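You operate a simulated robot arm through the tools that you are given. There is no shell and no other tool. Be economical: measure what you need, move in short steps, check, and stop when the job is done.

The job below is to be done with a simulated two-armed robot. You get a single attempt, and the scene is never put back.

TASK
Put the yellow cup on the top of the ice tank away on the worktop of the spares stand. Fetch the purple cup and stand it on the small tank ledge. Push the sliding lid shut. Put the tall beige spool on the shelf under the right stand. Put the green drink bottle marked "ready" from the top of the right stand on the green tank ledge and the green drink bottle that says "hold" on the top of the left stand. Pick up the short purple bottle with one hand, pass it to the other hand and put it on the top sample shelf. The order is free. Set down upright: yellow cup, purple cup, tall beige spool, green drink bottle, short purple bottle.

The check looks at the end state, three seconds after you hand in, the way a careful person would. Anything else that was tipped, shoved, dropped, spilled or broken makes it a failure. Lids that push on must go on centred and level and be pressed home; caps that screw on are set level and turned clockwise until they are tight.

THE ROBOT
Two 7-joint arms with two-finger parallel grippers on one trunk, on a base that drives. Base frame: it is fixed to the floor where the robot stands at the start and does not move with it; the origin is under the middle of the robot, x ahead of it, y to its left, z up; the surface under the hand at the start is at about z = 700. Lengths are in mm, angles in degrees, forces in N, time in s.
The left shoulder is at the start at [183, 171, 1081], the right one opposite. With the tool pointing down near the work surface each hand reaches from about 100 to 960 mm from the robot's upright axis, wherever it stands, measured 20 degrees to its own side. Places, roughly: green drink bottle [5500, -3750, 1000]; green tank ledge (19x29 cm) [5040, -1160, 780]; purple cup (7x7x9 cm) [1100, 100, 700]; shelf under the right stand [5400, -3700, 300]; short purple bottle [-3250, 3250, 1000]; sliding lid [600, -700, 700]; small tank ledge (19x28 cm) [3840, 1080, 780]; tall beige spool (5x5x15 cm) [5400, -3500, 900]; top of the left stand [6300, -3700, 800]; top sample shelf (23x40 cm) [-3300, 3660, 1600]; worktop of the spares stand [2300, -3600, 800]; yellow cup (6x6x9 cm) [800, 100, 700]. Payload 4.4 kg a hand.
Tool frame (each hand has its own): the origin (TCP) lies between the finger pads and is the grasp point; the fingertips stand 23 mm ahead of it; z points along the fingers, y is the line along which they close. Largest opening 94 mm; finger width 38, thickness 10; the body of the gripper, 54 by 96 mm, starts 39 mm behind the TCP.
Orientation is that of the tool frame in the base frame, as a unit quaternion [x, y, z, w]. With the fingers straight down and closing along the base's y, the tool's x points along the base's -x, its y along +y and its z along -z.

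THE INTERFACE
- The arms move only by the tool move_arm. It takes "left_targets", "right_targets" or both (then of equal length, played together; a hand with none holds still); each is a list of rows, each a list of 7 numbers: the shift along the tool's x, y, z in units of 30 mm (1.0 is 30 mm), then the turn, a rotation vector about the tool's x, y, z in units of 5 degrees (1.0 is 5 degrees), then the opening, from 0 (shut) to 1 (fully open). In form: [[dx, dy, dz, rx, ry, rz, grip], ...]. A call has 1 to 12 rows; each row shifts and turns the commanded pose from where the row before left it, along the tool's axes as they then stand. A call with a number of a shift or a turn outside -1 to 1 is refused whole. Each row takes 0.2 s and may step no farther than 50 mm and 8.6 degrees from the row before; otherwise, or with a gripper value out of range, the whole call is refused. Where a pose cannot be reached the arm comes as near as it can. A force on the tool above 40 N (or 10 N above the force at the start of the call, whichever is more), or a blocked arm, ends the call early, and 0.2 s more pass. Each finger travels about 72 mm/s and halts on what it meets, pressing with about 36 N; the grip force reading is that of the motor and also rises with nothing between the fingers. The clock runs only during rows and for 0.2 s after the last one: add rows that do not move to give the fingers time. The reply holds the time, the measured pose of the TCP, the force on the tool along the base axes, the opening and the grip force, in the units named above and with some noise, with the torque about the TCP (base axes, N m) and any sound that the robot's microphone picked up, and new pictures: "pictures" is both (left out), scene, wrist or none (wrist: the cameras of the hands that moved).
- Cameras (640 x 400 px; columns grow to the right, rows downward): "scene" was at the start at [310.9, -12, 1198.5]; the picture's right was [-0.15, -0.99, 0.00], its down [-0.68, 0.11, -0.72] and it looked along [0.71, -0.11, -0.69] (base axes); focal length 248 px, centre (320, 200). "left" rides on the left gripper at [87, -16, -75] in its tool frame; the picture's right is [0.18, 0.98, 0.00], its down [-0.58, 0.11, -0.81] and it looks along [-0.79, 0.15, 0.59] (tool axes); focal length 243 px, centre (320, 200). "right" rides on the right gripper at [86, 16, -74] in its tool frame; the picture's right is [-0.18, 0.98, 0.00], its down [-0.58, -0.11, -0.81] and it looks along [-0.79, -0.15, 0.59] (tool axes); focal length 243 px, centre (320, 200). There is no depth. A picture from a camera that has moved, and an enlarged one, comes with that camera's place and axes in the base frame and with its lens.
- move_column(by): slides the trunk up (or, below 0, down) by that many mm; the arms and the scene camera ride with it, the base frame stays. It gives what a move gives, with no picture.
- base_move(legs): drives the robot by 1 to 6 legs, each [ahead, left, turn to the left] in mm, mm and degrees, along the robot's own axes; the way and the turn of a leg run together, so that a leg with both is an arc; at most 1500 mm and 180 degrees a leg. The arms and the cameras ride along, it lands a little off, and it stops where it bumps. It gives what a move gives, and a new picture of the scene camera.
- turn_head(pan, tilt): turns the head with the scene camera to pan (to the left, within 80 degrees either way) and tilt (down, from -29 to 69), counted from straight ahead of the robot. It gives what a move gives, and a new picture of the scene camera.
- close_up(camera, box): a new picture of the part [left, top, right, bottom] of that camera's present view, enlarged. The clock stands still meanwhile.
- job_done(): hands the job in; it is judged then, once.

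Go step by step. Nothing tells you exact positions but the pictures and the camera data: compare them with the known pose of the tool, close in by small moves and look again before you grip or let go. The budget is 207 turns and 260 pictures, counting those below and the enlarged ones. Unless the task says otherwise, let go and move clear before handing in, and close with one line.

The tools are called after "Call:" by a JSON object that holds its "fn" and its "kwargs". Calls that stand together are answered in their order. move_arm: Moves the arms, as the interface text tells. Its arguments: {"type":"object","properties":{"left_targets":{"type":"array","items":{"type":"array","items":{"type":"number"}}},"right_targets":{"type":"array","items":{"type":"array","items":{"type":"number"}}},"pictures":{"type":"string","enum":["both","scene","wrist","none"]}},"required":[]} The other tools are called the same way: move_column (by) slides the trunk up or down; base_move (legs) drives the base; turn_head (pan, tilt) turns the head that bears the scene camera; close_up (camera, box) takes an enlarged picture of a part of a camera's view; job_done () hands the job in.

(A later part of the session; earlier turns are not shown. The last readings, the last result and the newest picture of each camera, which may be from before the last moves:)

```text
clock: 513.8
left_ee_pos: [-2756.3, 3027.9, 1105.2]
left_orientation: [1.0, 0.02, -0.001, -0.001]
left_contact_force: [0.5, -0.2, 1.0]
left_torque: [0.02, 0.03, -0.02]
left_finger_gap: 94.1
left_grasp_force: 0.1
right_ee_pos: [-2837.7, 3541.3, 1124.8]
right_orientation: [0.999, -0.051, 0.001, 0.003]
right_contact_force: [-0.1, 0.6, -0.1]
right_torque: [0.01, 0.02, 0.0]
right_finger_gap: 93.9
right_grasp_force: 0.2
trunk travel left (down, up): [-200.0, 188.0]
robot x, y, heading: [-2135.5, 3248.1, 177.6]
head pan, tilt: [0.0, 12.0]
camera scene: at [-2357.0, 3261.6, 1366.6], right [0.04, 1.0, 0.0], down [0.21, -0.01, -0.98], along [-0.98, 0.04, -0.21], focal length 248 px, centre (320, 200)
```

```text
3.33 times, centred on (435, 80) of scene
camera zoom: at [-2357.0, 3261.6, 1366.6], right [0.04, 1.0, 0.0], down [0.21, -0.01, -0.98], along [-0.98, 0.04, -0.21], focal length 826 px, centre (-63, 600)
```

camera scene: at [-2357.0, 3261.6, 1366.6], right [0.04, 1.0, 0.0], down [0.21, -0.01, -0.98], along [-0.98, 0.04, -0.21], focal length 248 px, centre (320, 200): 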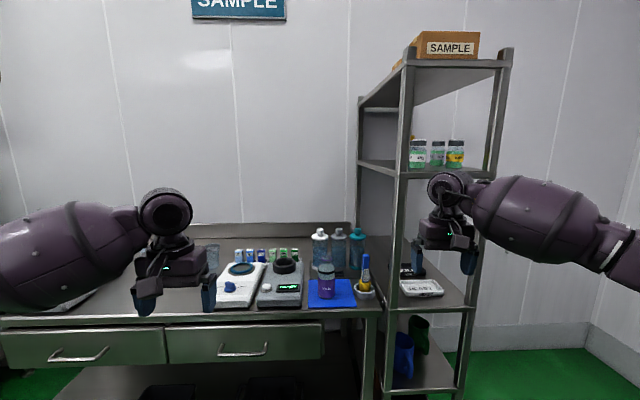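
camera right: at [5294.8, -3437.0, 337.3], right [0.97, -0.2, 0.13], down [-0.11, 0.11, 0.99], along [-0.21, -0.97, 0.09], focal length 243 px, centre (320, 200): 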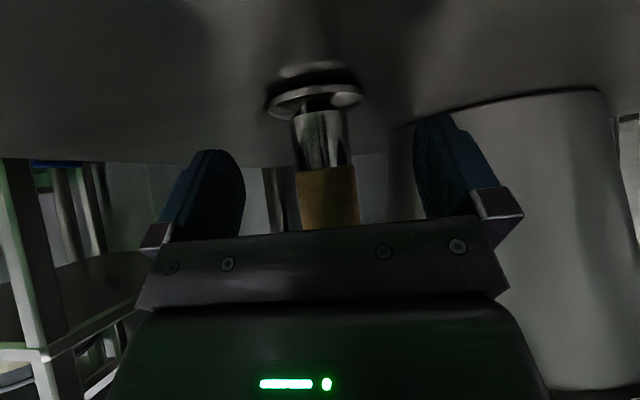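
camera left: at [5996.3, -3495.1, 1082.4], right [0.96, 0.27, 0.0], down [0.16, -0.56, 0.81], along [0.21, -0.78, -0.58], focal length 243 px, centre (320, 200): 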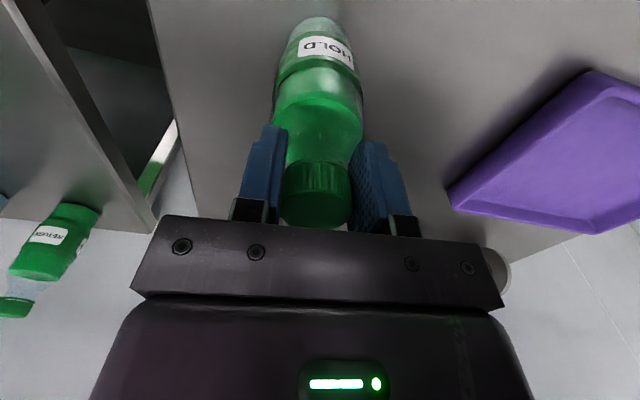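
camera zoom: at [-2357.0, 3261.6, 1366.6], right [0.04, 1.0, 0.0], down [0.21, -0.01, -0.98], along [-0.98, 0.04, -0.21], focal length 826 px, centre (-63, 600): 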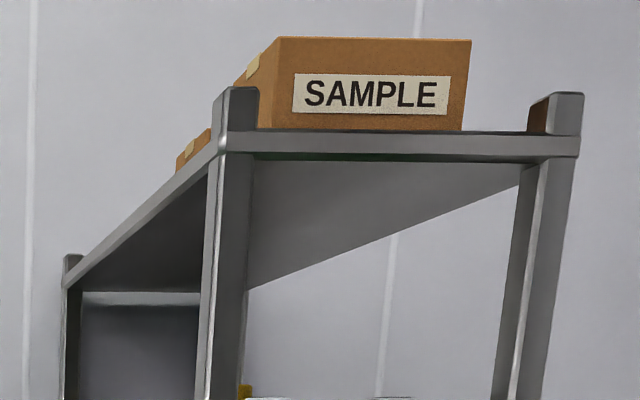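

The purple bottle is an open-necked 250 ml flask on the mat. Before planning the hand-over, I need to see what is free on the top shelf, so I raise the trunk and the right hand to look down on it with the wrist camera.

Call:
{"fn": "move_column", "kwargs": {"by": 185}}

Call:
{"fn": "move_arm", "kwargs": {"right_targets": [[0, 0, -1, 0, 0, 0, 1], [0, 0, -1, 0, 0, 0, 1], [0, 0, -1, 0, 0, 0, 1], [0, 0, -1, 0, 0, 0, 1], [0, 0, -1, 0, 0, 0, 1], [0, 0, -1, 0, 0, 0, 1], [0, 0, -1, 0, 0, 0, 1], [0, 0, -1, 0, 0, 0, 1], [0, 0, -1, 0, 0, 0, 1], [0, 0, -1, 0, 0, 0, 1]], "pictures": "wrist"}}

```text
clock: 515.8
left_ee_pos: [-2755.0, 3027.8, 1289.2]
left_orientation: [1.0, 0.019, -0.001, 0.0]
left_contact_force: [-1.1, -0.4, 0.0]
left_torque: [-0.03, -0.02, -0.01]
left_finger_gap: 93.9
left_grasp_force: 0.1
right_ee_pos: [-2838.4, 3541.7, 1308.6]
right_orientation: [0.999, -0.05, 0.001, 0.004]
right_contact_force: [-0.4, 0.4, -0.2]
right_torque: [0.04, 0.01, 0.02]
right_finger_gap: 93.7
right_grasp_force: 0.1
trunk travel left (down, up): [-385.0, 3.0]
robot x, y, heading: [-2137.2, 3249.3, 177.9]
head pan, tilt: [0.0, 12.0]
```

```text
clock: 518.0
left_ee_pos: [-2753.8, 3030.2, 1290.3]
left_orientation: [1.0, 0.02, -0.001, 0.0]
left_contact_force: [0.5, 0.6, 0.0]
left_torque: [-0.01, 0.01, -0.03]
left_finger_gap: 94.0
left_grasp_force: 0.0
right_ee_pos: [-2819.5, 3536.7, 1602.2]
right_orientation: [0.999, -0.05, 0.001, 0.004]
right_contact_force: [0.7, 0.3, -0.2]
right_torque: [-0.04, 0.04, 0.02]
right_finger_gap: 93.9
right_grasp_force: 0.1
right hand out of reach, approached as far as the arm can: row 9, 10
trunk travel left (down, up): [-385.0, 3.0]
robot x, y, heading: [-2134.5, 3255.0, 177.6]
head pan, tilt: [0.0, 12.0]
camera right: at [-2735.3, 3511.9, 1677.4], right [-0.28, -0.96, 0.01], down [-0.57, 0.17, 0.8], along [-0.77, 0.22, -0.59], focal length 243 px, centre (320, 200)
```

right: 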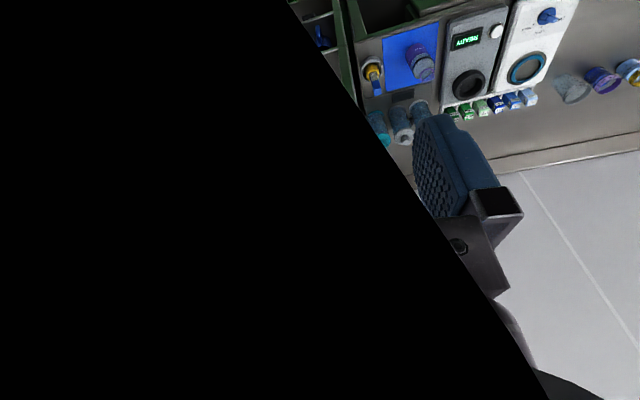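

The wrist view is half hidden by the arm. I test tilting the hand forward here, which I need anyway, and look again.

Call:
{"fn": "move_arm", "kwargs": {"right_targets": [[0, 0, 0, 0, -1, 0, 1], [0, 0, 0, 0, -1, 0, 1], [0, 0, 0, 0, -1, 0, 1], [0, 0, 0, 0, -1, 0, 1], [0, 0, 0, 0, -1, 0, 1], [0, 0, 0, 0, -1, 0, 1], [0, 0, 0, 0, -1, 0, 1], [0, 0, 0, 0, -1, 0, 1], [0, 0, 0, 0, -1, 0, 1], [0, 0, 0, 0, -1, 0, 1]]}}

```text
clock: 520.2
left_ee_pos: [-2754.4, 3028.1, 1289.8]
left_orientation: [1.0, 0.02, -0.001, 0.0]
left_contact_force: [-0.9, 0.5, -0.1]
left_torque: [0.0, 0.0, 0.02]
left_finger_gap: 94.3
left_grasp_force: 0.0
right_ee_pos: [-2819.0, 3538.3, 1602.1]
right_orientation: [0.906, -0.047, -0.421, -0.018]
right_contact_force: [0.1, -0.3, 0.8]
right_torque: [-0.02, -0.01, -0.04]
right_finger_gap: 94.1
right_grasp_force: 0.0
trunk travel left (down, up): [-385.0, 3.0]
robot x, y, heading: [-2134.5, 3254.4, 177.4]
head pan, tilt: [0.0, 12.0]
camera scene: at [-2285.6, 3259.2, 1558.5], right [0.04, 1.0, 0.0], down [0.21, -0.01, -0.98], along [-0.98, 0.04, -0.21], focal length 248 px, centre (320, 200)
camera right: at [-2708.4, 3509.1, 1584.0], right [-0.22, -0.96, 0.15], down [0.25, 0.09, 0.96], along [-0.94, 0.25, 0.22], focal length 243 px, centre (320, 200)
```

scene: 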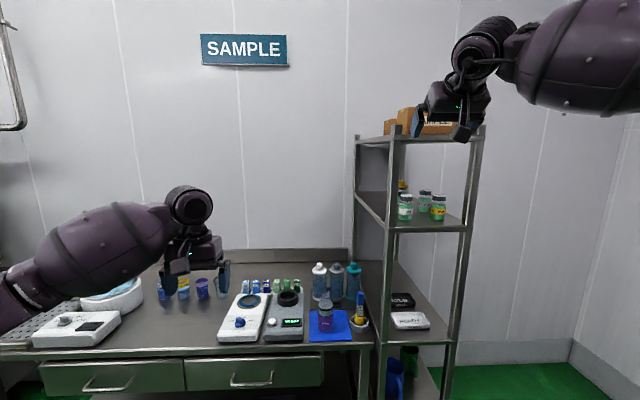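
right: 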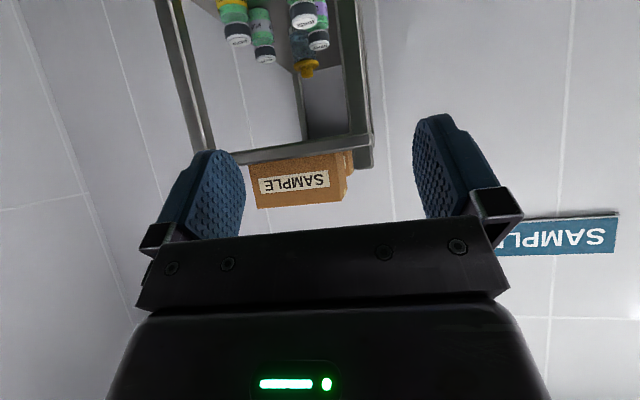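

At this height a 50° forward tilt is easy. The top shelf holds the SAMPLE box (y≈3570–3727); right of it is a gap of about 90 mm (centre y≈3772), so the flask must finally be held by its neck. Plan: left takes the body with a forward tilt, right takes the neck from the right side. I draw the right hand back and lower the trunk.

Call:
{"fn": "move_arm", "kwargs": {"right_targets": [[0.71, 0, -0.85, 0, 0, 0, 1], [0.71, 0, -0.85, 0, 0, 0, 1], [0.71, 0, -0.85, 0, 0, 0, 1], [0.71, 0, -0.85, 0, 0, 0, 1], [0.71, 0, -0.85, 0, 0, 0, 1]], "left_targets": [[-0.3, 0, 0, 0, -1, 0, 1], [-0.3, 0, 0, 0, -1, 0, 1], [-0.3, 0, 0, 0, -1, 0, 1], [0, 0, 0, 0, -1, 0, 1], [0, 0, 0, 0, -1, 0, 1]], "pictures": "none"}}

Call:
{"fn": "move_column", "kwargs": {"by": -250}}

Call:
{"fn": "move_arm", "kwargs": {"left_targets": [[0, 0, 0, 0, -1, 0, 1], [0, 0, 0, 0, -1, 0, 1], [0, 0, 0, 0, -1, 0, 1], [0, 0, 0, 0, -1, 0, 1]], "pictures": "scene"}}

```text
clock: 521.4
left_ee_pos: [-2781.0, 3025.4, 1292.6]
left_orientation: [0.976, 0.02, -0.218, 0.004]
left_contact_force: [0.1, 0.4, -0.2]
left_torque: [0.0, 0.03, -0.02]
left_finger_gap: 93.9
left_grasp_force: 0.1
right_ee_pos: [-2651.5, 3520.7, 1601.2]
right_orientation: [0.906, -0.047, -0.421, -0.018]
right_contact_force: [0.1, -0.2, 0.2]
right_torque: [0.02, 0.03, 0.0]
right_finger_gap: 93.8
right_grasp_force: 0.1
trunk travel left (down, up): [-385.0, 3.0]
robot x, y, heading: [-2134.4, 3254.5, 177.6]
head pan, tilt: [0.0, 12.0]
```

```text
clock: 524.0
left_ee_pos: [-2781.8, 3027.2, 1042.8]
left_orientation: [0.976, 0.02, -0.218, 0.003]
left_contact_force: [0.1, 0.1, 0.1]
left_torque: [-0.01, 0.03, 0.06]
left_finger_gap: 94.3
left_grasp_force: 0.0
right_ee_pos: [-2651.4, 3519.2, 1353.1]
right_orientation: [0.906, -0.047, -0.421, -0.018]
right_contact_force: [-0.2, -0.4, -0.1]
right_torque: [0.03, 0.0, 0.02]
right_finger_gap: 94.0
right_grasp_force: 0.0
trunk travel left (down, up): [-135.0, 253.0]
robot x, y, heading: [-2136.9, 3251.8, 177.6]
head pan, tilt: [0.0, 12.0]
```

```text
clock: 525.0
left_ee_pos: [-2781.4, 3026.7, 1042.3]
left_orientation: [0.923, 0.019, -0.384, 0.007]
left_contact_force: [-0.1, 0.2, -0.4]
left_torque: [-0.01, -0.01, 0.02]
left_finger_gap: 93.9
left_grasp_force: 0.0
right_ee_pos: [-2654.5, 3520.3, 1351.9]
right_orientation: [0.906, -0.047, -0.421, -0.018]
right_contact_force: [0.2, 0.0, 0.5]
right_torque: [-0.03, 0.01, 0.02]
right_finger_gap: 94.0
right_grasp_force: 0.1
trunk travel left (down, up): [-135.0, 253.0]
robot x, y, heading: [-2134.7, 3250.9, 177.7]
head pan, tilt: [0.0, 12.0]
camera scene: at [-2421.3, 3264.1, 1291.8], right [0.04, 1.0, 0.0], down [0.21, -0.01, -0.98], along [-0.98, 0.04, -0.21], focal length 248 px, centre (320, 200)
```

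scene: 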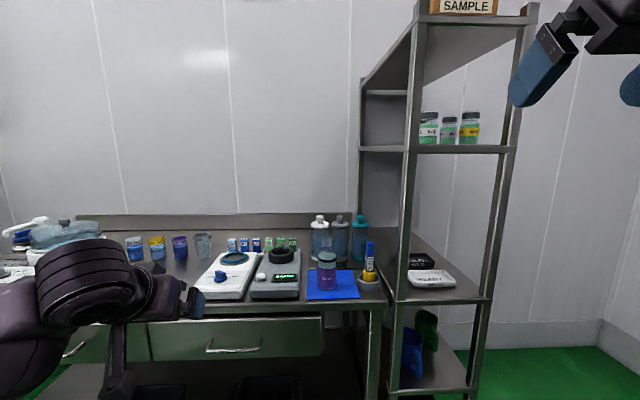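

Left is tilted 45°. I drive closer: base to about [-2480, 3417], facing the bench squarely.

Call:
{"fn": "base_move", "kwargs": {"legs": [[0, 0, 2.3], [0, -166, 0], [330, 0, 0]]}}

Call:
{"fn": "close_up", "kwargs": {"camera": "left", "box": [0, 0, 640, 400]}}

```text
clock: 529.3
left_ee_pos: [-3107.6, 3183.9, 1042.6]
left_orientation: [0.923, 0.029, -0.382, 0.012]
left_contact_force: [-0.8, -0.6, 0.3]
left_torque: [-0.01, 0.0, -0.01]
left_finger_gap: 93.9
left_grasp_force: 0.1
right_ee_pos: [-2990.5, 3679.6, 1353.6]
right_orientation: [0.907, -0.037, -0.42, -0.013]
right_contact_force: [-0.6, 0.7, 0.3]
right_torque: [0.01, -0.02, 0.01]
right_finger_gap: 94.0
right_grasp_force: 0.0
trunk travel left (down, up): [-135.0, 253.0]
robot x, y, heading: [-2463.3, 3424.1, 179.0]
head pan, tilt: [0.0, 12.0]
camera scene: at [-2752.3, 3429.2, 1291.8], right [0.02, 1.0, 0.0], down [0.21, 0.0, -0.98], along [-0.98, 0.02, -0.21], focal length 248 px, centre (320, 200)
```

scene: 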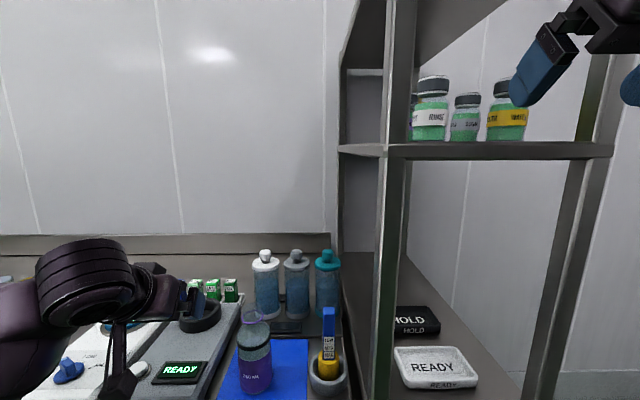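

```text
1.00 times, centred on (320, 200) of left (not enlarged: the box is as wide or as high as the picture)
camera zoom: at [-2994.3, 3206.9, 1033.4], right [0.19, -0.97, -0.13], down [0.17, -0.1, 0.98], along [-0.97, -0.21, 0.14], focal length 243 px, centre (320, 200)
```

zoom: 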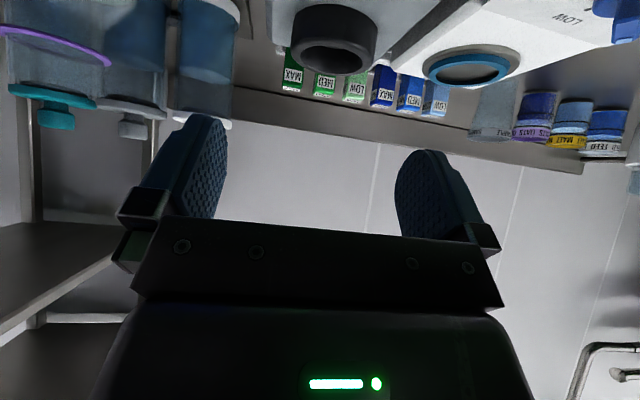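

Triangulating gives the flask's rim at [-3152, 3320, 988] and its base at z≈858. The left hand will take its body with a 55° tilt; I move to the pre-grasp in front of it.

Call:
{"fn": "move_arm", "kwargs": {"left_targets": [[0.44, -0.9, -0.44, 0, 0, 0, 1], [0.44, -0.9, -0.44, 0, 0, 0, 1], [0.44, -0.9, -0.44, 0, 0, 0, 1], [0.44, -0.9, -0.44, 0, 0, 0, 1], [0.44, -0.9, -0.44, 0, 0, 0, 1], [0, 0, 0, 0, -1, 0, 1], [0, 0, 0, 0, -1, 0, 1], [0.57, 0, 0.4, 0, 0, 0, 1], [0.57, 0, 0.4, 0, 0, 0, 1], [0, 0, 0, 0, 0, 0, 1]]}}

```text
clock: 531.5
left_ee_pos: [-3030.9, 3327.6, 999.8]
left_orientation: [0.886, 0.027, -0.463, 0.013]
left_contact_force: [-0.4, 0.4, 0.2]
left_torque: [-0.01, -0.03, -0.02]
left_finger_gap: 94.2
left_grasp_force: 0.1
left hand out of reach, approached as far as the arm can: row 7
right_ee_pos: [-2988.7, 3680.0, 1353.9]
right_orientation: [0.906, -0.037, -0.421, -0.013]
right_contact_force: [0.4, -0.8, -0.5]
right_torque: [-0.03, 0.03, -0.04]
right_finger_gap: 94.0
right_grasp_force: 0.0
trunk travel left (down, up): [-135.0, 253.0]
robot x, y, heading: [-2460.8, 3425.5, 178.8]
head pan, tilt: [0.0, 12.0]
camera scene: at [-2751.6, 3429.2, 1292.0], right [0.02, 1.0, 0.0], down [0.21, 0.0, -0.98], along [-0.98, 0.02, -0.21], focal length 248 px, centre (320, 200)
camera left: at [-2919.9, 3350.6, 971.4], right [0.17, -0.97, -0.15], down [0.34, -0.09, 0.94], along [-0.93, -0.21, 0.31], focal length 243 px, centre (320, 200)
```

scene: 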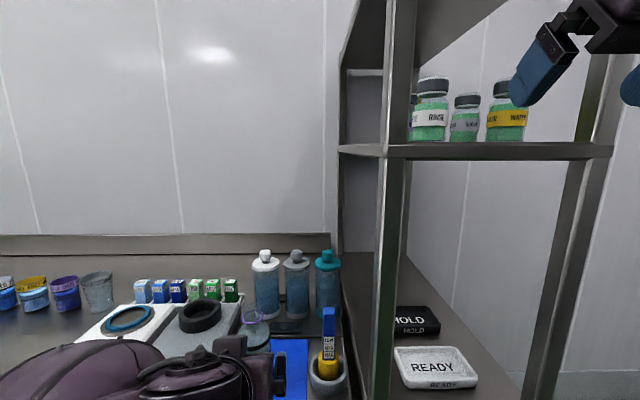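
left: 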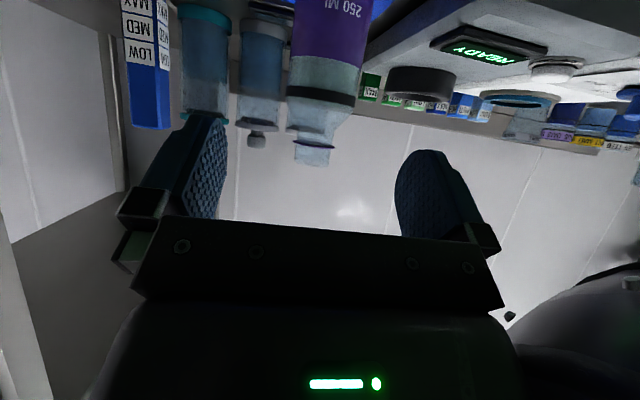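

The flask (neck z≈985–1013) is ahead; lateral shift needed is 15 mm. I slide in along the tool axis around its body.

Call:
{"fn": "move_arm", "kwargs": {"left_targets": [[0.06, 0.25, 0.9, 0, 0, 0, 1], [0.06, 0.25, 0.9, 0, 0, 0, 1], [0.06, 0, 0.9, 0, 0, 0, 1], [0.06, 0, 0.9, 0, 0, 0, 1], [0.06, 0, 0.9, 0, 0, 0, 1]], "pictures": "wrist"}}

```text
clock: 532.7
left_ee_pos: [-3135.6, 3305.6, 917.7]
left_orientation: [0.886, 0.027, -0.462, 0.014]
left_contact_force: [-0.3, 0.0, -0.3]
left_torque: [0.0, -0.01, 0.01]
left_finger_gap: 94.0
left_grasp_force: 0.1
right_ee_pos: [-2990.7, 3680.0, 1352.3]
right_orientation: [0.906, -0.037, -0.42, -0.013]
right_contact_force: [0.6, 0.5, -0.7]
right_torque: [-0.01, -0.01, 0.0]
right_finger_gap: 94.1
right_grasp_force: 0.1
trunk travel left (down, up): [-135.0, 253.0]
robot x, y, heading: [-2465.9, 3420.5, 179.0]
head pan, tilt: [0.0, 12.0]
camera left: at [-3025.9, 3328.2, 888.4], right [0.17, -0.97, -0.15], down [0.33, -0.09, 0.94], along [-0.93, -0.21, 0.31], focal length 243 px, centre (320, 200)
```

left: 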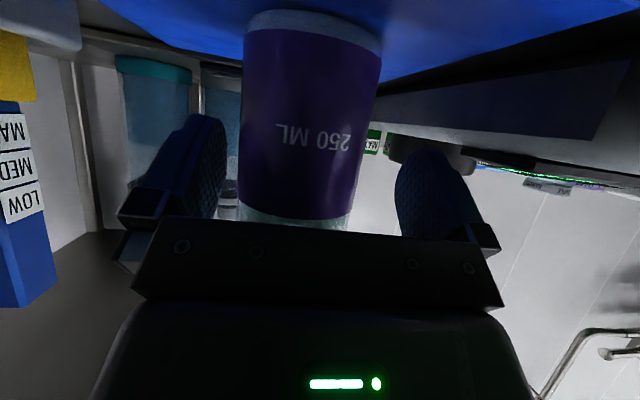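

The body is between the fingers. I close on it.

Call:
{"fn": "move_arm", "kwargs": {"left_targets": [[0, 0, 0, 0, 0, 0, 0.8], [0, 0, 0, 0, 0, 0, 0.65], [0, 0, 0, 0, 0, 0, 0.5], [0, 0, 0, 0, 0, 0, 0.45], [0, 0, 0, 0, 0, 0, 0.45]], "pictures": "wrist"}}

```text
clock: 533.9
left_ee_pos: [-3136.0, 3307.1, 918.0]
left_orientation: [0.886, 0.027, -0.463, 0.014]
left_contact_force: [-0.1, -0.2, -1.0]
left_torque: [-0.02, -0.01, -0.01]
left_finger_gap: 57.1
left_grasp_force: 36.0
right_ee_pos: [-2989.4, 3681.2, 1352.4]
right_orientation: [0.906, -0.038, -0.422, -0.014]
right_contact_force: [0.4, -0.1, -0.8]
right_torque: [0.0, 0.0, 0.04]
right_finger_gap: 94.1
right_grasp_force: 0.0
trunk travel left (down, up): [-135.0, 253.0]
robot x, y, heading: [-2462.8, 3425.0, 179.1]
head pan, tilt: [0.0, 12.0]
camera left: at [-3025.5, 3328.5, 889.0], right [0.17, -0.97, -0.15], down [0.33, -0.09, 0.94], along [-0.93, -0.21, 0.31], focal length 243 px, centre (320, 200)
```

left: 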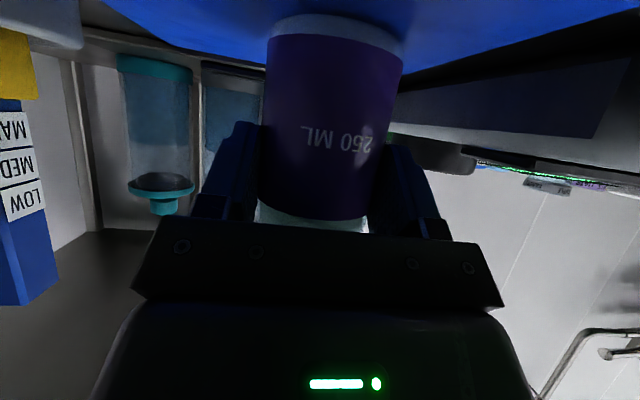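

Gripped. I lift it gently straight up, then back the base away from the rack for room.

Call:
{"fn": "move_arm", "kwargs": {"left_targets": [[-0.41, 0, -0.29, 0, 0, 0, 0.45], [-0.55, 0, -0.38, 0, 0, 0, 0.45], [-0.55, 0, -0.38, 0, 0, 0, 0.45], [-0.55, 0, -0.38, 0, 0, 0, 0.45], [-0.55, 0, -0.38, 0, 0, 0, 0.45], [-0.55, 0, -0.38, 0, 0, 0, 0.45], [-0.55, 0, -0.38, 0, 0, 0, 0.45], [-0.55, 0, -0.38, 0, 0, 0, 0.45], [-0.55, 0, -0.38, 0, 0, 0, 0.45], [-0.55, 0, -0.38, 0, 0, 0, 0.45]], "pictures": "none"}}

Call:
{"fn": "base_move", "kwargs": {"legs": [[-380, 0, 0]]}}

```text
clock: 536.1
left_ee_pos: [-3135.3, 3307.2, 1111.8]
left_orientation: [0.887, 0.027, -0.461, 0.014]
left_contact_force: [-0.8, -0.2, -0.8]
left_torque: [0.01, 0.02, -0.02]
left_finger_gap: 56.9
left_grasp_force: 35.6
right_ee_pos: [-2989.4, 3679.6, 1352.5]
right_orientation: [0.906, -0.038, -0.42, -0.014]
right_contact_force: [1.0, -0.1, 0.5]
right_torque: [0.0, 0.02, 0.03]
right_finger_gap: 93.9
right_grasp_force: 0.0
trunk travel left (down, up): [-135.0, 253.0]
robot x, y, heading: [-2466.1, 3422.4, 179.3]
head pan, tilt: [0.0, 12.0]
```

```text
clock: 538.5
left_ee_pos: [-2751.6, 3296.0, 1111.0]
left_orientation: [0.886, 0.03, -0.462, 0.015]
left_contact_force: [-0.6, 0.0, -0.5]
left_torque: [0.01, 0.01, 0.02]
left_finger_gap: 57.2
left_grasp_force: 36.2
right_ee_pos: [-2607.3, 3671.0, 1353.6]
right_orientation: [0.907, -0.035, -0.42, -0.013]
right_contact_force: [0.0, 0.3, 0.5]
right_torque: [0.0, -0.01, -0.02]
right_finger_gap: 94.0
right_grasp_force: 0.1
trunk travel left (down, up): [-135.0, 253.0]
robot x, y, heading: [-2080.8, 3414.5, 179.0]
head pan, tilt: [0.0, 12.0]
camera scene: at [-2366.9, 3421.4, 1291.8], right [0.01, 1.0, 0.0], down [0.21, 0.0, -0.98], along [-0.98, 0.01, -0.21], focal length 248 px, centre (320, 200)
```

scene: 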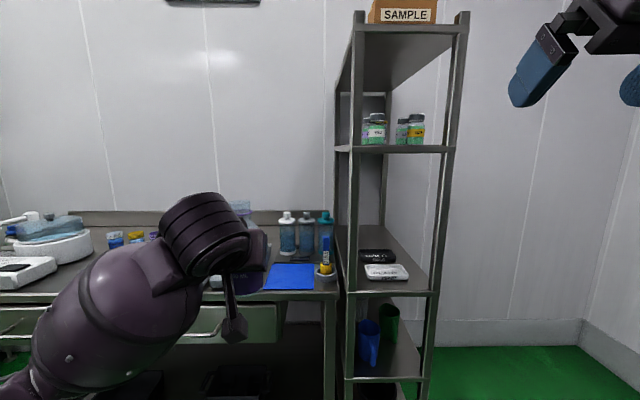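

The flask is safely held. I yaw the left hand 60° clockwise and the right hand 60° counter-clockwise about the vertical, so they face each other for the hand-over.

Call:
{"fn": "move_arm", "kwargs": {"left_targets": [[0, 0, 0, 0.819, 0, 0.574, 0.45], [0, 0, 0, 0.819, 0, 0.574, 0.45], [0, 0, 0, 0.819, 0, 0.574, 0.45], [0, 0, 0, 0.819, 0, 0.574, 0.45], [0, 0, 0, 0.819, 0, 0.574, 0.45], [0, 0, 0, 0.819, 0, 0.574, 0.45], [0, 0, 0, 0.819, 0, 0.574, 0.45], [0, 0, 0, 0.819, 0, 0.574, 0.45], [0, 0, 0, 0.819, 0, 0.574, 0.45], [0, 0, 0, 0.819, 0, 0.574, 0.45]], "right_targets": [[0, 0, 0, -0.766, 0, -0.643, 1], [0, 0, 0, -0.766, 0, -0.643, 1], [0, 0, 0, -0.766, 0, -0.643, 1], [0, 0, 0, -0.766, 0, -0.643, 1], [0, 0, 0, -0.766, 0, -0.643, 1], [0, 0, 0, -0.766, 0, -0.643, 1], [0, 0, 0, -0.766, 0, -0.643, 1], [0, 0, 0, -0.766, 0, -0.643, 1], [0, 0, 0, -0.766, 0, -0.643, 1], [0, 0, 0, -0.766, 0, -0.643, 1]]}}

```text
clock: 540.7
left_ee_pos: [-2749.8, 3297.2, 1110.5]
left_orientation: [0.815, -0.349, -0.425, -0.182]
left_contact_force: [0.2, -0.8, -0.8]
left_torque: [0.0, -0.01, 0.01]
left_finger_gap: 57.4
left_grasp_force: 36.2
right_ee_pos: [-2606.1, 3671.8, 1351.6]
right_orientation: [0.835, 0.35, -0.389, 0.168]
right_contact_force: [0.4, -0.2, 0.1]
right_torque: [-0.02, 0.01, 0.03]
right_finger_gap: 94.0
right_grasp_force: 0.2
trunk travel left (down, up): [-135.0, 253.0]
robot x, y, heading: [-2082.9, 3417.7, 179.2]
head pan, tilt: [0.0, 12.0]
camera scene: at [-2367.5, 3421.3, 1291.6], right [0.01, 1.0, 0.0], down [0.21, 0.0, -0.98], along [-0.98, 0.01, -0.21], focal length 248 px, centre (320, 200)
camera right: at [-2515.5, 3740.1, 1333.8], right [0.62, -0.77, 0.15], down [0.09, 0.26, 0.96], along [-0.78, -0.58, 0.23], focal length 243 px, centre (320, 200)
camera left: at [-2661.9, 3226.8, 1081.8], right [-0.64, -0.76, -0.15], down [0.15, -0.31, 0.94], along [-0.76, 0.58, 0.31], focal length 243 px, centre (320, 200)
```

scene: 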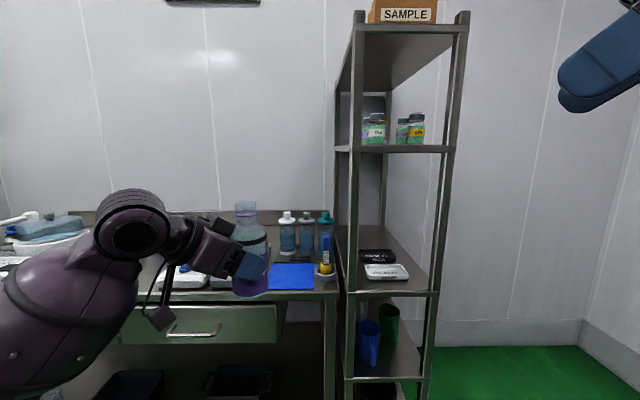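
right: 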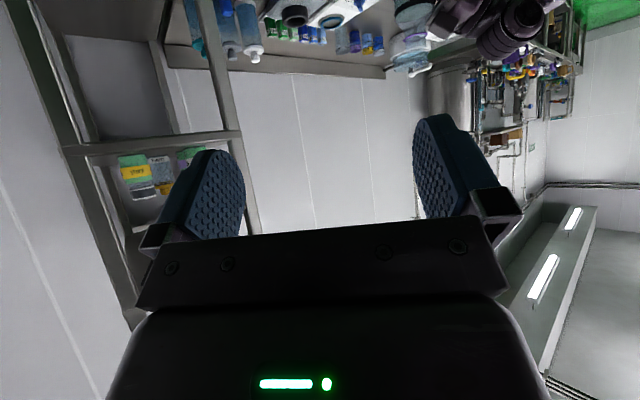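
left: 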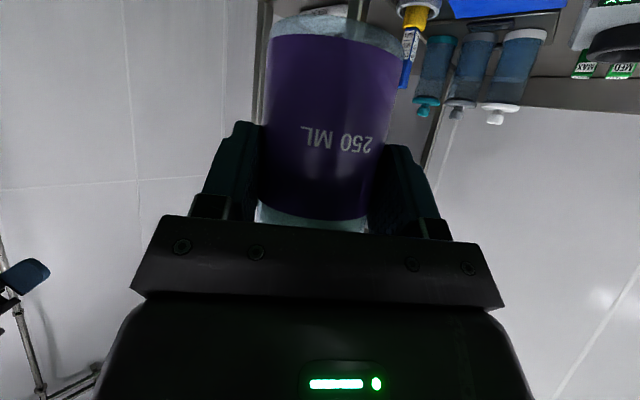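

Both hands turned nicely. For finger clearance they should face each other fully, so I yaw both a further 40°.

Call:
{"fn": "move_arm", "kwargs": {"left_targets": [[0, 0, 0, 0.819, 0, 0.574, 0.45], [0, 0, 0, 0.819, 0, 0.574, 0.45], [0, 0, 0, 0.819, 0, 0.574, 0.45], [0, 0, 0, 0.819, 0, 0.574, 0.45], [0, 0, 0, 0.819, 0, 0.574, 0.45], [0, 0, 0, 0.819, 0, 0.574, 0.45], [0, 0, 0, 0.819, 0, 0.574, 0.45], [0, 0, 0, 0.819, 0, 0.574, 0.45]], "right_targets": [[0, 0, 0, -0.766, 0, -0.643, 1], [0, 0, 0, -0.766, 0, -0.643, 1], [0, 0, 0, -0.766, 0, -0.643, 1], [0, 0, 0, -0.766, 0, -0.643, 1], [0, 0, 0, -0.766, 0, -0.643, 1], [0, 0, 0, -0.766, 0, -0.643, 1], [0, 0, 0, -0.766, 0, -0.643, 1], [0, 0, 0, -0.766, 0, -0.643, 1]], "pictures": "scene"}}

```text
clock: 542.5
left_ee_pos: [-2751.2, 3294.9, 1110.3]
left_orientation: [0.647, -0.606, -0.338, -0.315]
left_contact_force: [-0.1, 0.7, -0.6]
left_torque: [0.0, -0.02, -0.02]
left_finger_gap: 57.4
left_grasp_force: 36.4
right_ee_pos: [-2584.9, 3657.8, 1353.9]
right_orientation: [0.665, 0.613, -0.312, 0.292]
right_contact_force: [0.4, 0.0, 0.5]
right_torque: [0.0, -0.02, 0.02]
right_finger_gap: 93.9
right_grasp_force: 0.0
right hand out of reach, approached as far as the arm can: row 7, 8
trunk travel left (down, up): [-135.0, 253.0]
robot x, y, heading: [-2078.7, 3417.3, 179.3]
head pan, tilt: [0.0, 12.0]
camera scene: at [-2367.3, 3421.1, 1291.7], right [0.01, 1.0, 0.0], down [0.21, 0.0, -0.98], along [-0.98, 0.01, -0.21], focal length 248 px, centre (320, 200)
```

scene: 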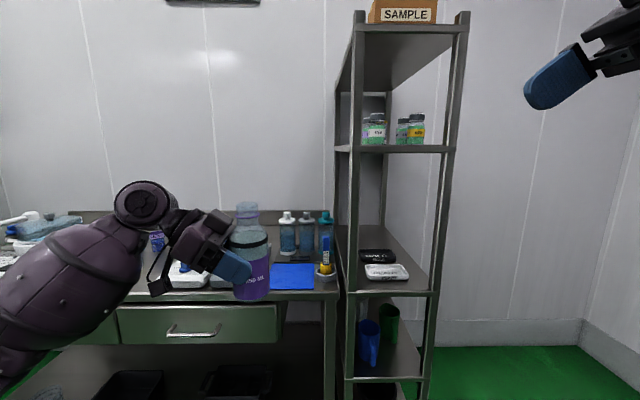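

The flask is presented upright by the left hand; its neck is at ≈[-2751, 3309, 1190]. I bring the right hand to a pre-grasp 130 mm away along its axis.

Call:
{"fn": "move_arm", "kwargs": {"right_targets": [[-0.4, -0.515, 0.9, 0, 0, 0, 1], [-0.4, -0.515, 0.9, 0, 0, 0, 1], [-0.4, -0.515, 0.9, 0, 0, 0, 1], [-0.4, -0.515, 0.9, 0, 0, 0, 1], [-0.4, -0.515, 0.9, 0, 0, 0, 1], [-0.4, -0.515, 0.9, 0, 0, 0, 1], [-0.4, -0.515, 0.9, 0, 0, 0, 1], [-0.4, -0.515, 0.9, 0, 0, 0, 1], [-0.4, -0.515, 0.9, 0, 0, 0, 1], [0, 0, 0, 0, 0, 0, 1]]}}

```text
clock: 544.7
left_ee_pos: [-2749.2, 3296.6, 1110.9]
left_orientation: [0.648, -0.606, -0.338, -0.315]
left_contact_force: [0.7, 0.4, 0.9]
left_torque: [0.03, 0.03, 0.05]
left_finger_gap: 57.1
left_grasp_force: 35.8
right_ee_pos: [-2639.0, 3515.6, 1314.7]
right_orientation: [0.667, 0.611, -0.309, 0.294]
right_contact_force: [0.2, -0.3, -0.4]
right_torque: [0.01, 0.02, 0.01]
right_finger_gap: 94.0
right_grasp_force: 0.1
right hand out of reach, approached as far as the arm can: row 1, 3, 4, 5, 6, 7, 8, 9
trunk travel left (down, up): [-135.0, 253.0]
robot x, y, heading: [-2082.4, 3417.5, 179.3]
head pan, tilt: [0.0, 12.0]
camera scene: at [-2367.1, 3421.4, 1291.8], right [0.01, 1.0, 0.0], down [0.21, 0.0, -0.98], along [-0.98, 0.01, -0.21], focal length 248 px, centre (320, 200)
camera right: at [-2613.4, 3625.1, 1296.0], right [0.97, -0.2, 0.16], down [-0.1, 0.26, 0.96], along [-0.23, -0.95, 0.23], focal length 243 px, centre (320, 200)
```

scene: 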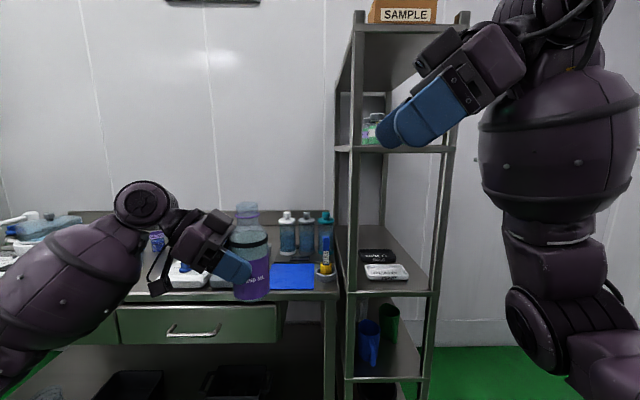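
right: 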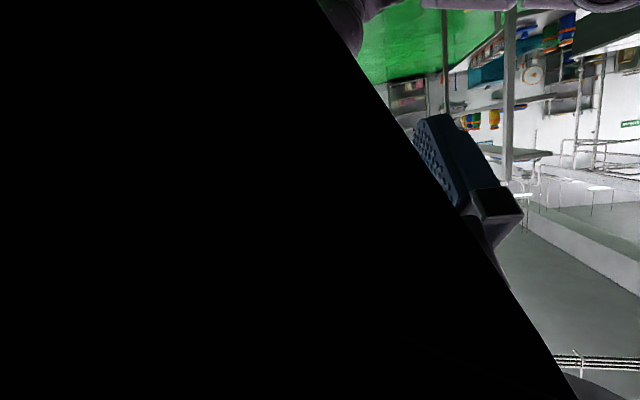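

The right wrist cannot go that far across, so instead the left hand brings the flask to the right hand. I move it to 130 mm short of the right fingers.

Call:
{"fn": "move_arm", "kwargs": {"left_targets": [[-0.34, -0.46, 0.26, 0, 0, 0, 0.45], [-0.34, -0.46, 0.26, 0, 0, 0, 0.45], [-0.34, -0.46, 0.26, 0, 0, 0, 0.45], [-0.34, -0.46, 0.26, 0, 0, 0, 0.45], [-0.34, -0.46, 0.26, 0, 0, 0, 0.45], [-0.34, -0.46, 0.26, 0, 0, 0, 0.45], [-0.34, -0.46, 0.26, 0, 0, 0, 0.45], [-0.34, -0.46, 0.26, 0, 0, 0, 0.45], [0, 0, 0, 0, 0, 0, 0.45]], "pictures": "scene"}}

```text
clock: 546.7
left_ee_pos: [-2646.8, 3400.7, 1142.9]
left_orientation: [0.647, -0.606, -0.338, -0.315]
left_contact_force: [0.2, 0.6, -0.8]
left_torque: [0.02, 0.0, 0.04]
left_finger_gap: 57.1
left_grasp_force: 35.4
right_ee_pos: [-2639.5, 3514.9, 1314.9]
right_orientation: [0.668, 0.611, -0.307, 0.293]
right_contact_force: [0.4, 0.4, 0.7]
right_torque: [-0.03, -0.01, 0.01]
right_finger_gap: 94.3
right_grasp_force: 0.1
trunk travel left (down, up): [-135.0, 253.0]
robot x, y, heading: [-2079.4, 3417.4, 179.3]
head pan, tilt: [0.0, 12.0]
camera scene: at [-2367.3, 3421.3, 1291.7], right [0.01, 1.0, 0.0], down [0.21, 0.0, -0.98], along [-0.98, 0.01, -0.21], focal length 248 px, centre (320, 200)
```

scene: 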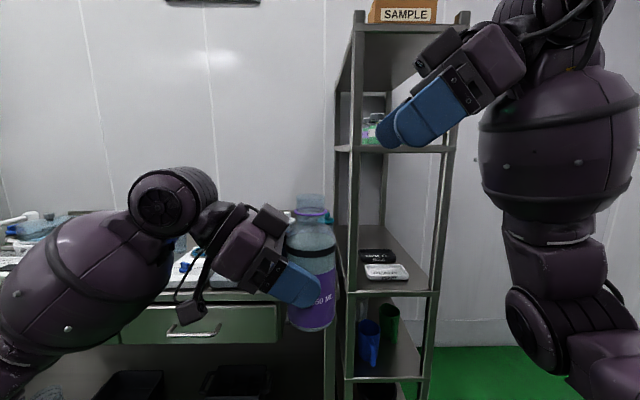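

All as computed. I bring the flask up into the right fingers, stopping a bit short to check.

Call:
{"fn": "move_arm", "kwargs": {"left_targets": [[-0.35, -0.04, 0.095, 0, 0, 0, 0.45], [-0.35, -0.04, 0.095, 0, 0, 0, 0.45], [-0.35, -0.04, 0.095, 0, 0, 0, 0.45], [-0.35, -0.04, 0.095, 0, 0, 0, 0.45], [-0.35, -0.04, 0.095, 0, 0, 0, 0.45], [-0.35, -0.04, 0.095, 0, 0, 0, 0.45], [-0.35, -0.04, 0.095, 0, 0, 0, 0.45], [-0.35, -0.04, 0.095, 0, 0, 0, 0.45], [0, 0, 0, 0, 0, 0, 0.45]], "pictures": "none"}}

Call:
{"fn": "close_up", "kwargs": {"camera": "scene", "box": [240, 90, 480, 240]}}

```text
clock: 548.7
left_ee_pos: [-2642.8, 3468.4, 1194.8]
left_orientation: [0.647, -0.606, -0.338, -0.314]
left_contact_force: [0.0, 0.3, -1.2]
left_torque: [0.01, 0.01, 0.02]
left_finger_gap: 57.3
left_grasp_force: 36.0
right_ee_pos: [-2639.9, 3515.7, 1315.0]
right_orientation: [0.667, 0.611, -0.308, 0.294]
right_contact_force: [-0.2, 0.4, 0.2]
right_torque: [0.02, 0.03, -0.01]
right_finger_gap: 94.3
right_grasp_force: 0.1
trunk travel left (down, up): [-135.0, 253.0]
robot x, y, heading: [-2078.0, 3416.2, 179.3]
head pan, tilt: [0.0, 12.0]
```

```text
2.67 times, centred on (360, 165) of scene
camera zoom: at [-2367.3, 3421.2, 1291.7], right [0.01, 1.0, 0.0], down [0.21, 0.0, -0.98], along [-0.98, 0.01, -0.21], focal length 661 px, centre (213, 293)
```

zoom: 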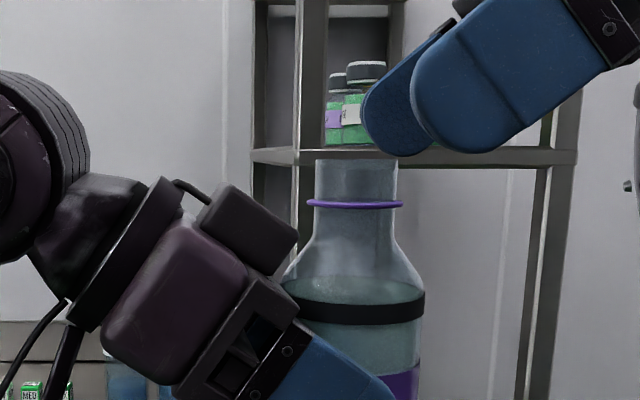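

The neck is lining up with the fingers. I move the last 42 mm and check again.

Call:
{"fn": "move_arm", "kwargs": {"left_targets": [[-0.35, -0.04, 0.095, 0, 0, 0, 0.45], [-0.35, -0.04, 0.095, 0, 0, 0, 0.45], [-0.35, -0.04, 0.095, 0, 0, 0, 0.45], [-0.35, -0.04, 0.095, 0, 0, 0, 0.45], [0, 0, 0, 0, 0, 0, 0.45]], "pictures": "none"}}

Call:
{"fn": "close_up", "kwargs": {"camera": "scene", "box": [280, 60, 520, 210]}}

```text
clock: 549.9
left_ee_pos: [-2637.9, 3501.9, 1224.4]
left_orientation: [0.648, -0.606, -0.338, -0.315]
left_contact_force: [0.2, 0.4, -0.6]
left_torque: [0.0, -0.02, -0.01]
left_finger_gap: 57.2
left_grasp_force: 36.1
right_ee_pos: [-2639.9, 3514.6, 1314.3]
right_orientation: [0.667, 0.612, -0.307, 0.294]
right_contact_force: [-0.8, 0.2, -0.5]
right_torque: [-0.02, 0.02, 0.0]
right_finger_gap: 93.8
right_grasp_force: 0.1
trunk travel left (down, up): [-135.0, 253.0]
robot x, y, heading: [-2079.3, 3416.2, 179.3]
head pan, tilt: [0.0, 12.0]
```

```text
2.67 times, centred on (400, 135) of scene
camera zoom: at [-2367.3, 3421.3, 1291.7], right [0.01, 1.0, 0.0], down [0.21, 0.0, -0.98], along [-0.98, 0.01, -0.21], focal length 661 px, centre (107, 373)
```

zoom: 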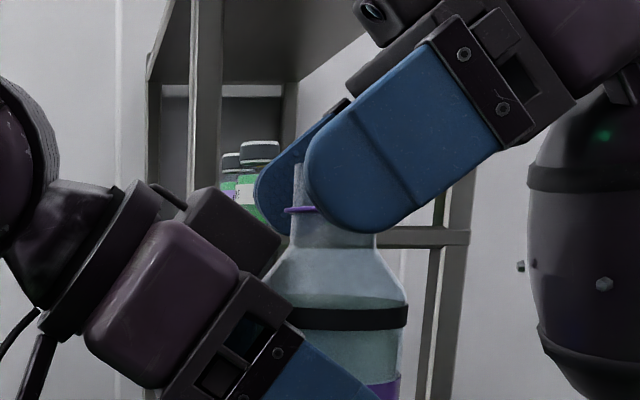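

The neck sits right at the right hand's grasp point. I close the right fingers on it.

Call:
{"fn": "move_arm", "kwargs": {"right_targets": [[0, 0, 0, 0, 0, 0, 0.7], [0, 0, 0, 0, 0, 0, 0.5], [0, 0, 0, 0, 0, 0, 0.35], [0, 0, 0, 0, 0, 0, 0.25], [0, 0, 0, 0, 0, 0, 0.25], [0, 0, 0, 0, 0, 0, 0.25]], "pictures": "none"}}

Call:
{"fn": "close_up", "kwargs": {"camera": "scene", "box": [240, 60, 480, 210]}}

```text
clock: 551.3
left_ee_pos: [-2637.2, 3501.2, 1224.4]
left_orientation: [0.647, -0.606, -0.338, -0.315]
left_contact_force: [1.3, 2.0, -0.4]
left_torque: [0.0, -0.94, 0.03]
left_finger_gap: 57.2
left_grasp_force: 35.8
right_ee_pos: [-2639.2, 3514.2, 1314.3]
right_orientation: [0.667, 0.611, -0.309, 0.294]
right_contact_force: [-2.1, -2.4, 0.3]
right_torque: [-0.2, 1.07, 0.01]
right_finger_gap: 31.4
right_grasp_force: 35.9
trunk travel left (down, up): [-135.0, 253.0]
robot x, y, heading: [-2078.8, 3418.8, 179.4]
head pan, tilt: [0.0, 12.0]
```

```text
2.67 times, centred on (360, 135) of scene
camera zoom: at [-2367.2, 3421.4, 1291.8], right [0.01, 1.0, 0.0], down [0.21, 0.0, -0.98], along [-0.98, 0.01, -0.21], focal length 661 px, centre (213, 373)
```

zoom: 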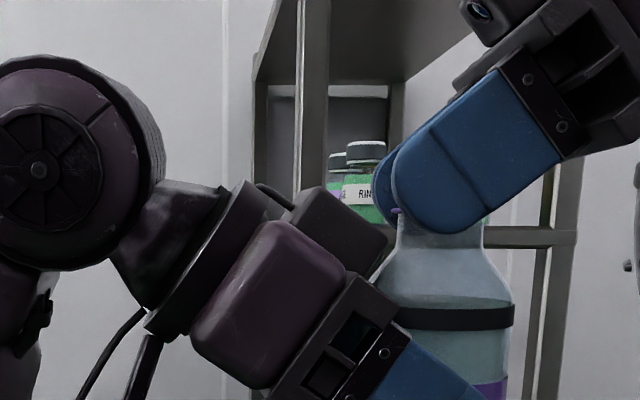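

The right hand has the neck firmly. I open the left hand and withdraw it horizontally to the left.

Call:
{"fn": "move_arm", "kwargs": {"left_targets": [[0, 0, 0, 0, 0, 0, 0.68], [0, 0, 0, 0, 0, 0, 0.85], [0, 0, 0, 0, 0, 0, 1], [0, 0, 0, 0, 0, 0, 1], [0.4, 0, -0.57, 0, 0, 0, 1], [0.57, 0, -0.82, 0, 0, 0, 1], [0.57, 0, -0.82, 0, 0, 0, 1], [0.57, 0, -0.82, 0, 0, 0, 1], [0.57, 0, -0.82, 0, 0, 0, 1], [0.57, 0, -0.82, 0, 0, 0, 1]], "pictures": "scene"}}

```text
clock: 553.5
left_ee_pos: [-2627.7, 3330.9, 1224.3]
left_orientation: [0.647, -0.606, -0.338, -0.314]
left_contact_force: [-0.3, 0.8, -1.8]
left_torque: [0.01, -0.03, 0.03]
left_finger_gap: 94.2
left_grasp_force: 0.1
right_ee_pos: [-2638.7, 3513.8, 1314.9]
right_orientation: [0.667, 0.612, -0.308, 0.294]
right_contact_force: [0.3, -0.4, -0.1]
right_torque: [0.02, -0.02, 0.0]
right_finger_gap: 31.1
right_grasp_force: 36.5
trunk travel left (down, up): [-135.0, 253.0]
robot x, y, heading: [-2086.0, 3416.9, 179.3]
head pan, tilt: [0.0, 12.0]
camera scene: at [-2366.8, 3420.8, 1291.9], right [0.01, 1.0, 0.0], down [0.21, 0.0, -0.98], along [-0.98, 0.01, -0.21], focal length 248 px, centre (320, 200)
```

scene: 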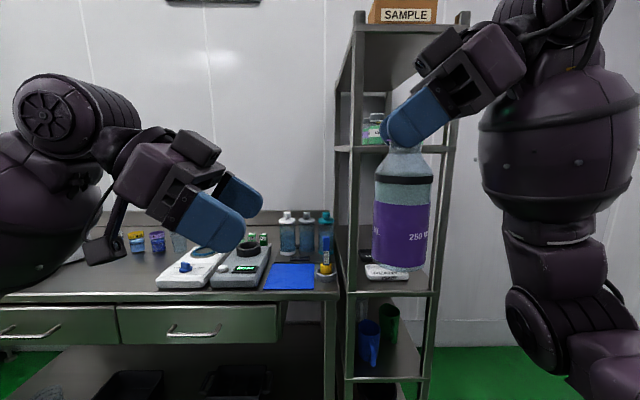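

The hand-over worked: the flask hangs upright from the right hand. I yaw the right hand back towards straight ahead.

Call:
{"fn": "move_arm", "kwargs": {"right_targets": [[0, 0, 0, 0.766, 0, 0.643, 0.25], [0, 0, 0, 0.766, 0, 0.643, 0.25], [0, 0, 0, 0.766, 0, 0.643, 0.25], [0, 0, 0, 0.766, 0, 0.643, 0.25], [0, 0, 0, 0.766, 0, 0.643, 0.25], [0, 0, 0, 0.766, 0, 0.643, 0.25], [0, 0, 0, 0.766, 0, 0.643, 0.25], [0, 0, 0, 0.766, 0, 0.643, 0.25], [0, 0, 0, 0.766, 0, 0.643, 0.25], [0, 0, 0, 0.766, 0, 0.643, 0.25], [0, 0, 0, 0.766, 0, 0.643, 0.25], [0, 0, 0, 0.766, 0, 0.643, 0.25]], "left_targets": [[0.4, 0.3, -0.57, 0, 0, 0, 1], [0.4, 0.3, -0.57, 0, 0, 0, 1], [0.4, 0.3, -0.57, 0, 0, 0, 1], [0, 0, 0, -0.819, 0, -0.574, 1], [0, 0, 0, -0.819, 0, -0.574, 1], [0, 0, 0, -0.819, 0, -0.574, 1], [0, 0, 0, -0.819, 0, -0.574, 1], [0, 0, 0, -0.819, 0, -0.574, 1], [0, 0, 0, -0.819, 0, -0.574, 1], [0, 0, 0, -0.819, 0, -0.574, 1], [0, 0, 0, -0.819, 0, -0.574, 1], [0, 0, 0, -0.819, 0, -0.574, 1]], "pictures": "scene"}}

```text
clock: 556.1
left_ee_pos: [-2649.3, 3267.4, 1226.4]
left_orientation: [0.83, -0.312, -0.433, -0.162]
left_contact_force: [0.2, 0.2, 1.1]
left_torque: [-0.04, 0.04, 0.03]
left_finger_gap: 93.7
left_grasp_force: 0.1
right_ee_pos: [-2637.7, 3513.6, 1317.5]
right_orientation: [0.884, 0.199, -0.411, 0.096]
right_contact_force: [0.3, -0.2, -0.2]
right_torque: [-0.01, 0.01, 0.04]
right_finger_gap: 31.2
right_grasp_force: 35.8
trunk travel left (down, up): [-135.0, 253.0]
robot x, y, heading: [-2078.8, 3419.1, 179.2]
head pan, tilt: [0.0, 12.0]
camera scene: at [-2366.7, 3421.4, 1292.0], right [0.01, 1.0, 0.0], down [0.21, 0.0, -0.98], along [-0.98, 0.01, -0.21], focal length 248 px, centre (320, 200)
```

scene: 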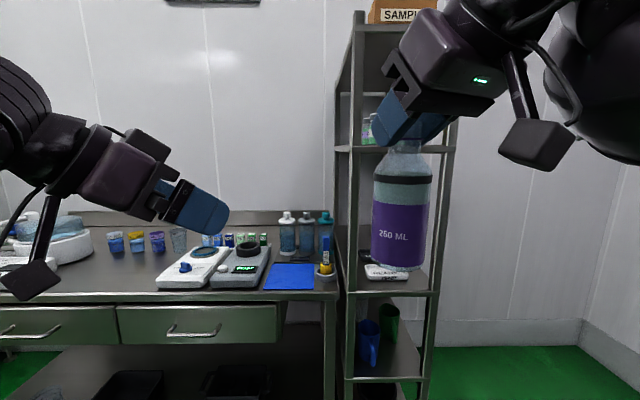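

Call:
{"fn": "move_arm", "kwargs": {"right_targets": [[0, -0.4, 0, 0.766, 0, 0.643, 0.25], [0, -0.4, 0, 0.766, 0, 0.643, 0.25], [0, -0.4, 0, 0.766, 0, 0.643, 0.25], [0, -0.4, 0, 0.766, 0, 0.643, 0.25], [0, -0.4, 0, 0.766, 0, 0.643, 0.25], [0, -0.4, 0, 0, 0, 0, 0.25]], "pictures": "none"}}

Call:
{"fn": "move_column", "kwargs": {"by": 250}}

Call:
{"fn": "move_arm", "kwargs": {"right_targets": [[-0.613, 0, -0.514, 0, 0, 0, 0.25], [-0.613, 0, -0.514, 0, 0, 0, 0.25], [-0.613, 0, -0.514, 0, 0, 0, 0.25], [-0.613, 0, -0.514, 0, 0, 0, 0.25], [-0.613, 0, -0.514, 0, 0, 0, 0.25], [-0.613, 0, -0.514, 0, 0, 0, 0.25], [-0.613, 0, -0.514, 0, 0, 0, 0.25], [-0.613, 0, -0.514, 0, 0, 0, 0.25], [-0.613, 0, -0.514, 0, 0, 0, 0.25]], "pictures": "scene"}}

```text
clock: 557.5
left_ee_pos: [-2649.5, 3268.5, 1225.7]
left_orientation: [0.829, -0.312, -0.434, -0.163]
left_contact_force: [-0.4, -0.3, 0.0]
left_torque: [-0.01, 0.0, -0.01]
left_finger_gap: 94.1
left_grasp_force: 0.0
right_ee_pos: [-2655.8, 3585.2, 1314.4]
right_orientation: [0.907, 0.003, -0.422, 0.006]
right_contact_force: [-1.0, -0.3, 0.6]
right_torque: [0.0, 0.0, 0.05]
right_finger_gap: 31.0
right_grasp_force: 36.0
trunk travel left (down, up): [-135.0, 253.0]
robot x, y, heading: [-2079.1, 3415.4, 179.2]
head pan, tilt: [0.0, 12.0]
```

```text
clock: 560.1
left_ee_pos: [-2649.9, 3269.6, 1475.2]
left_orientation: [0.83, -0.312, -0.433, -0.162]
left_contact_force: [-0.1, -0.3, -1.1]
left_torque: [0.03, 0.0, 0.01]
left_finger_gap: 93.8
left_grasp_force: 0.2
right_ee_pos: [-2654.9, 3584.5, 1564.7]
right_orientation: [0.907, 0.004, -0.421, 0.005]
right_contact_force: [0.6, 0.1, 0.3]
right_torque: [-0.03, 0.02, -0.01]
right_finger_gap: 31.5
right_grasp_force: 36.0
trunk travel left (down, up): [-385.0, 3.0]
robot x, y, heading: [-2082.7, 3416.6, 179.2]
head pan, tilt: [0.0, 12.0]
```

```text
clock: 562.1
left_ee_pos: [-2648.5, 3267.7, 1475.7]
left_orientation: [0.83, -0.312, -0.434, -0.162]
left_contact_force: [0.2, -0.7, -0.4]
left_torque: [-0.01, 0.0, 0.0]
left_finger_gap: 93.9
left_grasp_force: 0.0
right_ee_pos: [-2656.5, 3585.2, 1781.4]
right_orientation: [0.907, 0.004, -0.421, 0.006]
right_contact_force: [0.1, 0.3, 0.5]
right_torque: [0.01, -0.01, 0.01]
right_finger_gap: 31.0
right_grasp_force: 35.7
trunk travel left (down, up): [-385.0, 3.0]
robot x, y, heading: [-2080.2, 3419.2, 179.3]
head pan, tilt: [0.0, 12.0]
camera scene: at [-2230.6, 3418.8, 1558.6], right [0.01, 1.0, 0.0], down [0.21, 0.0, -0.98], along [-0.98, 0.01, -0.21], focal length 248 px, centre (320, 200)
```

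scene: 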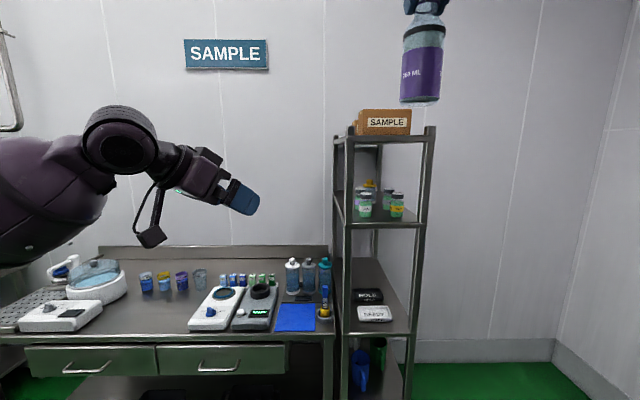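

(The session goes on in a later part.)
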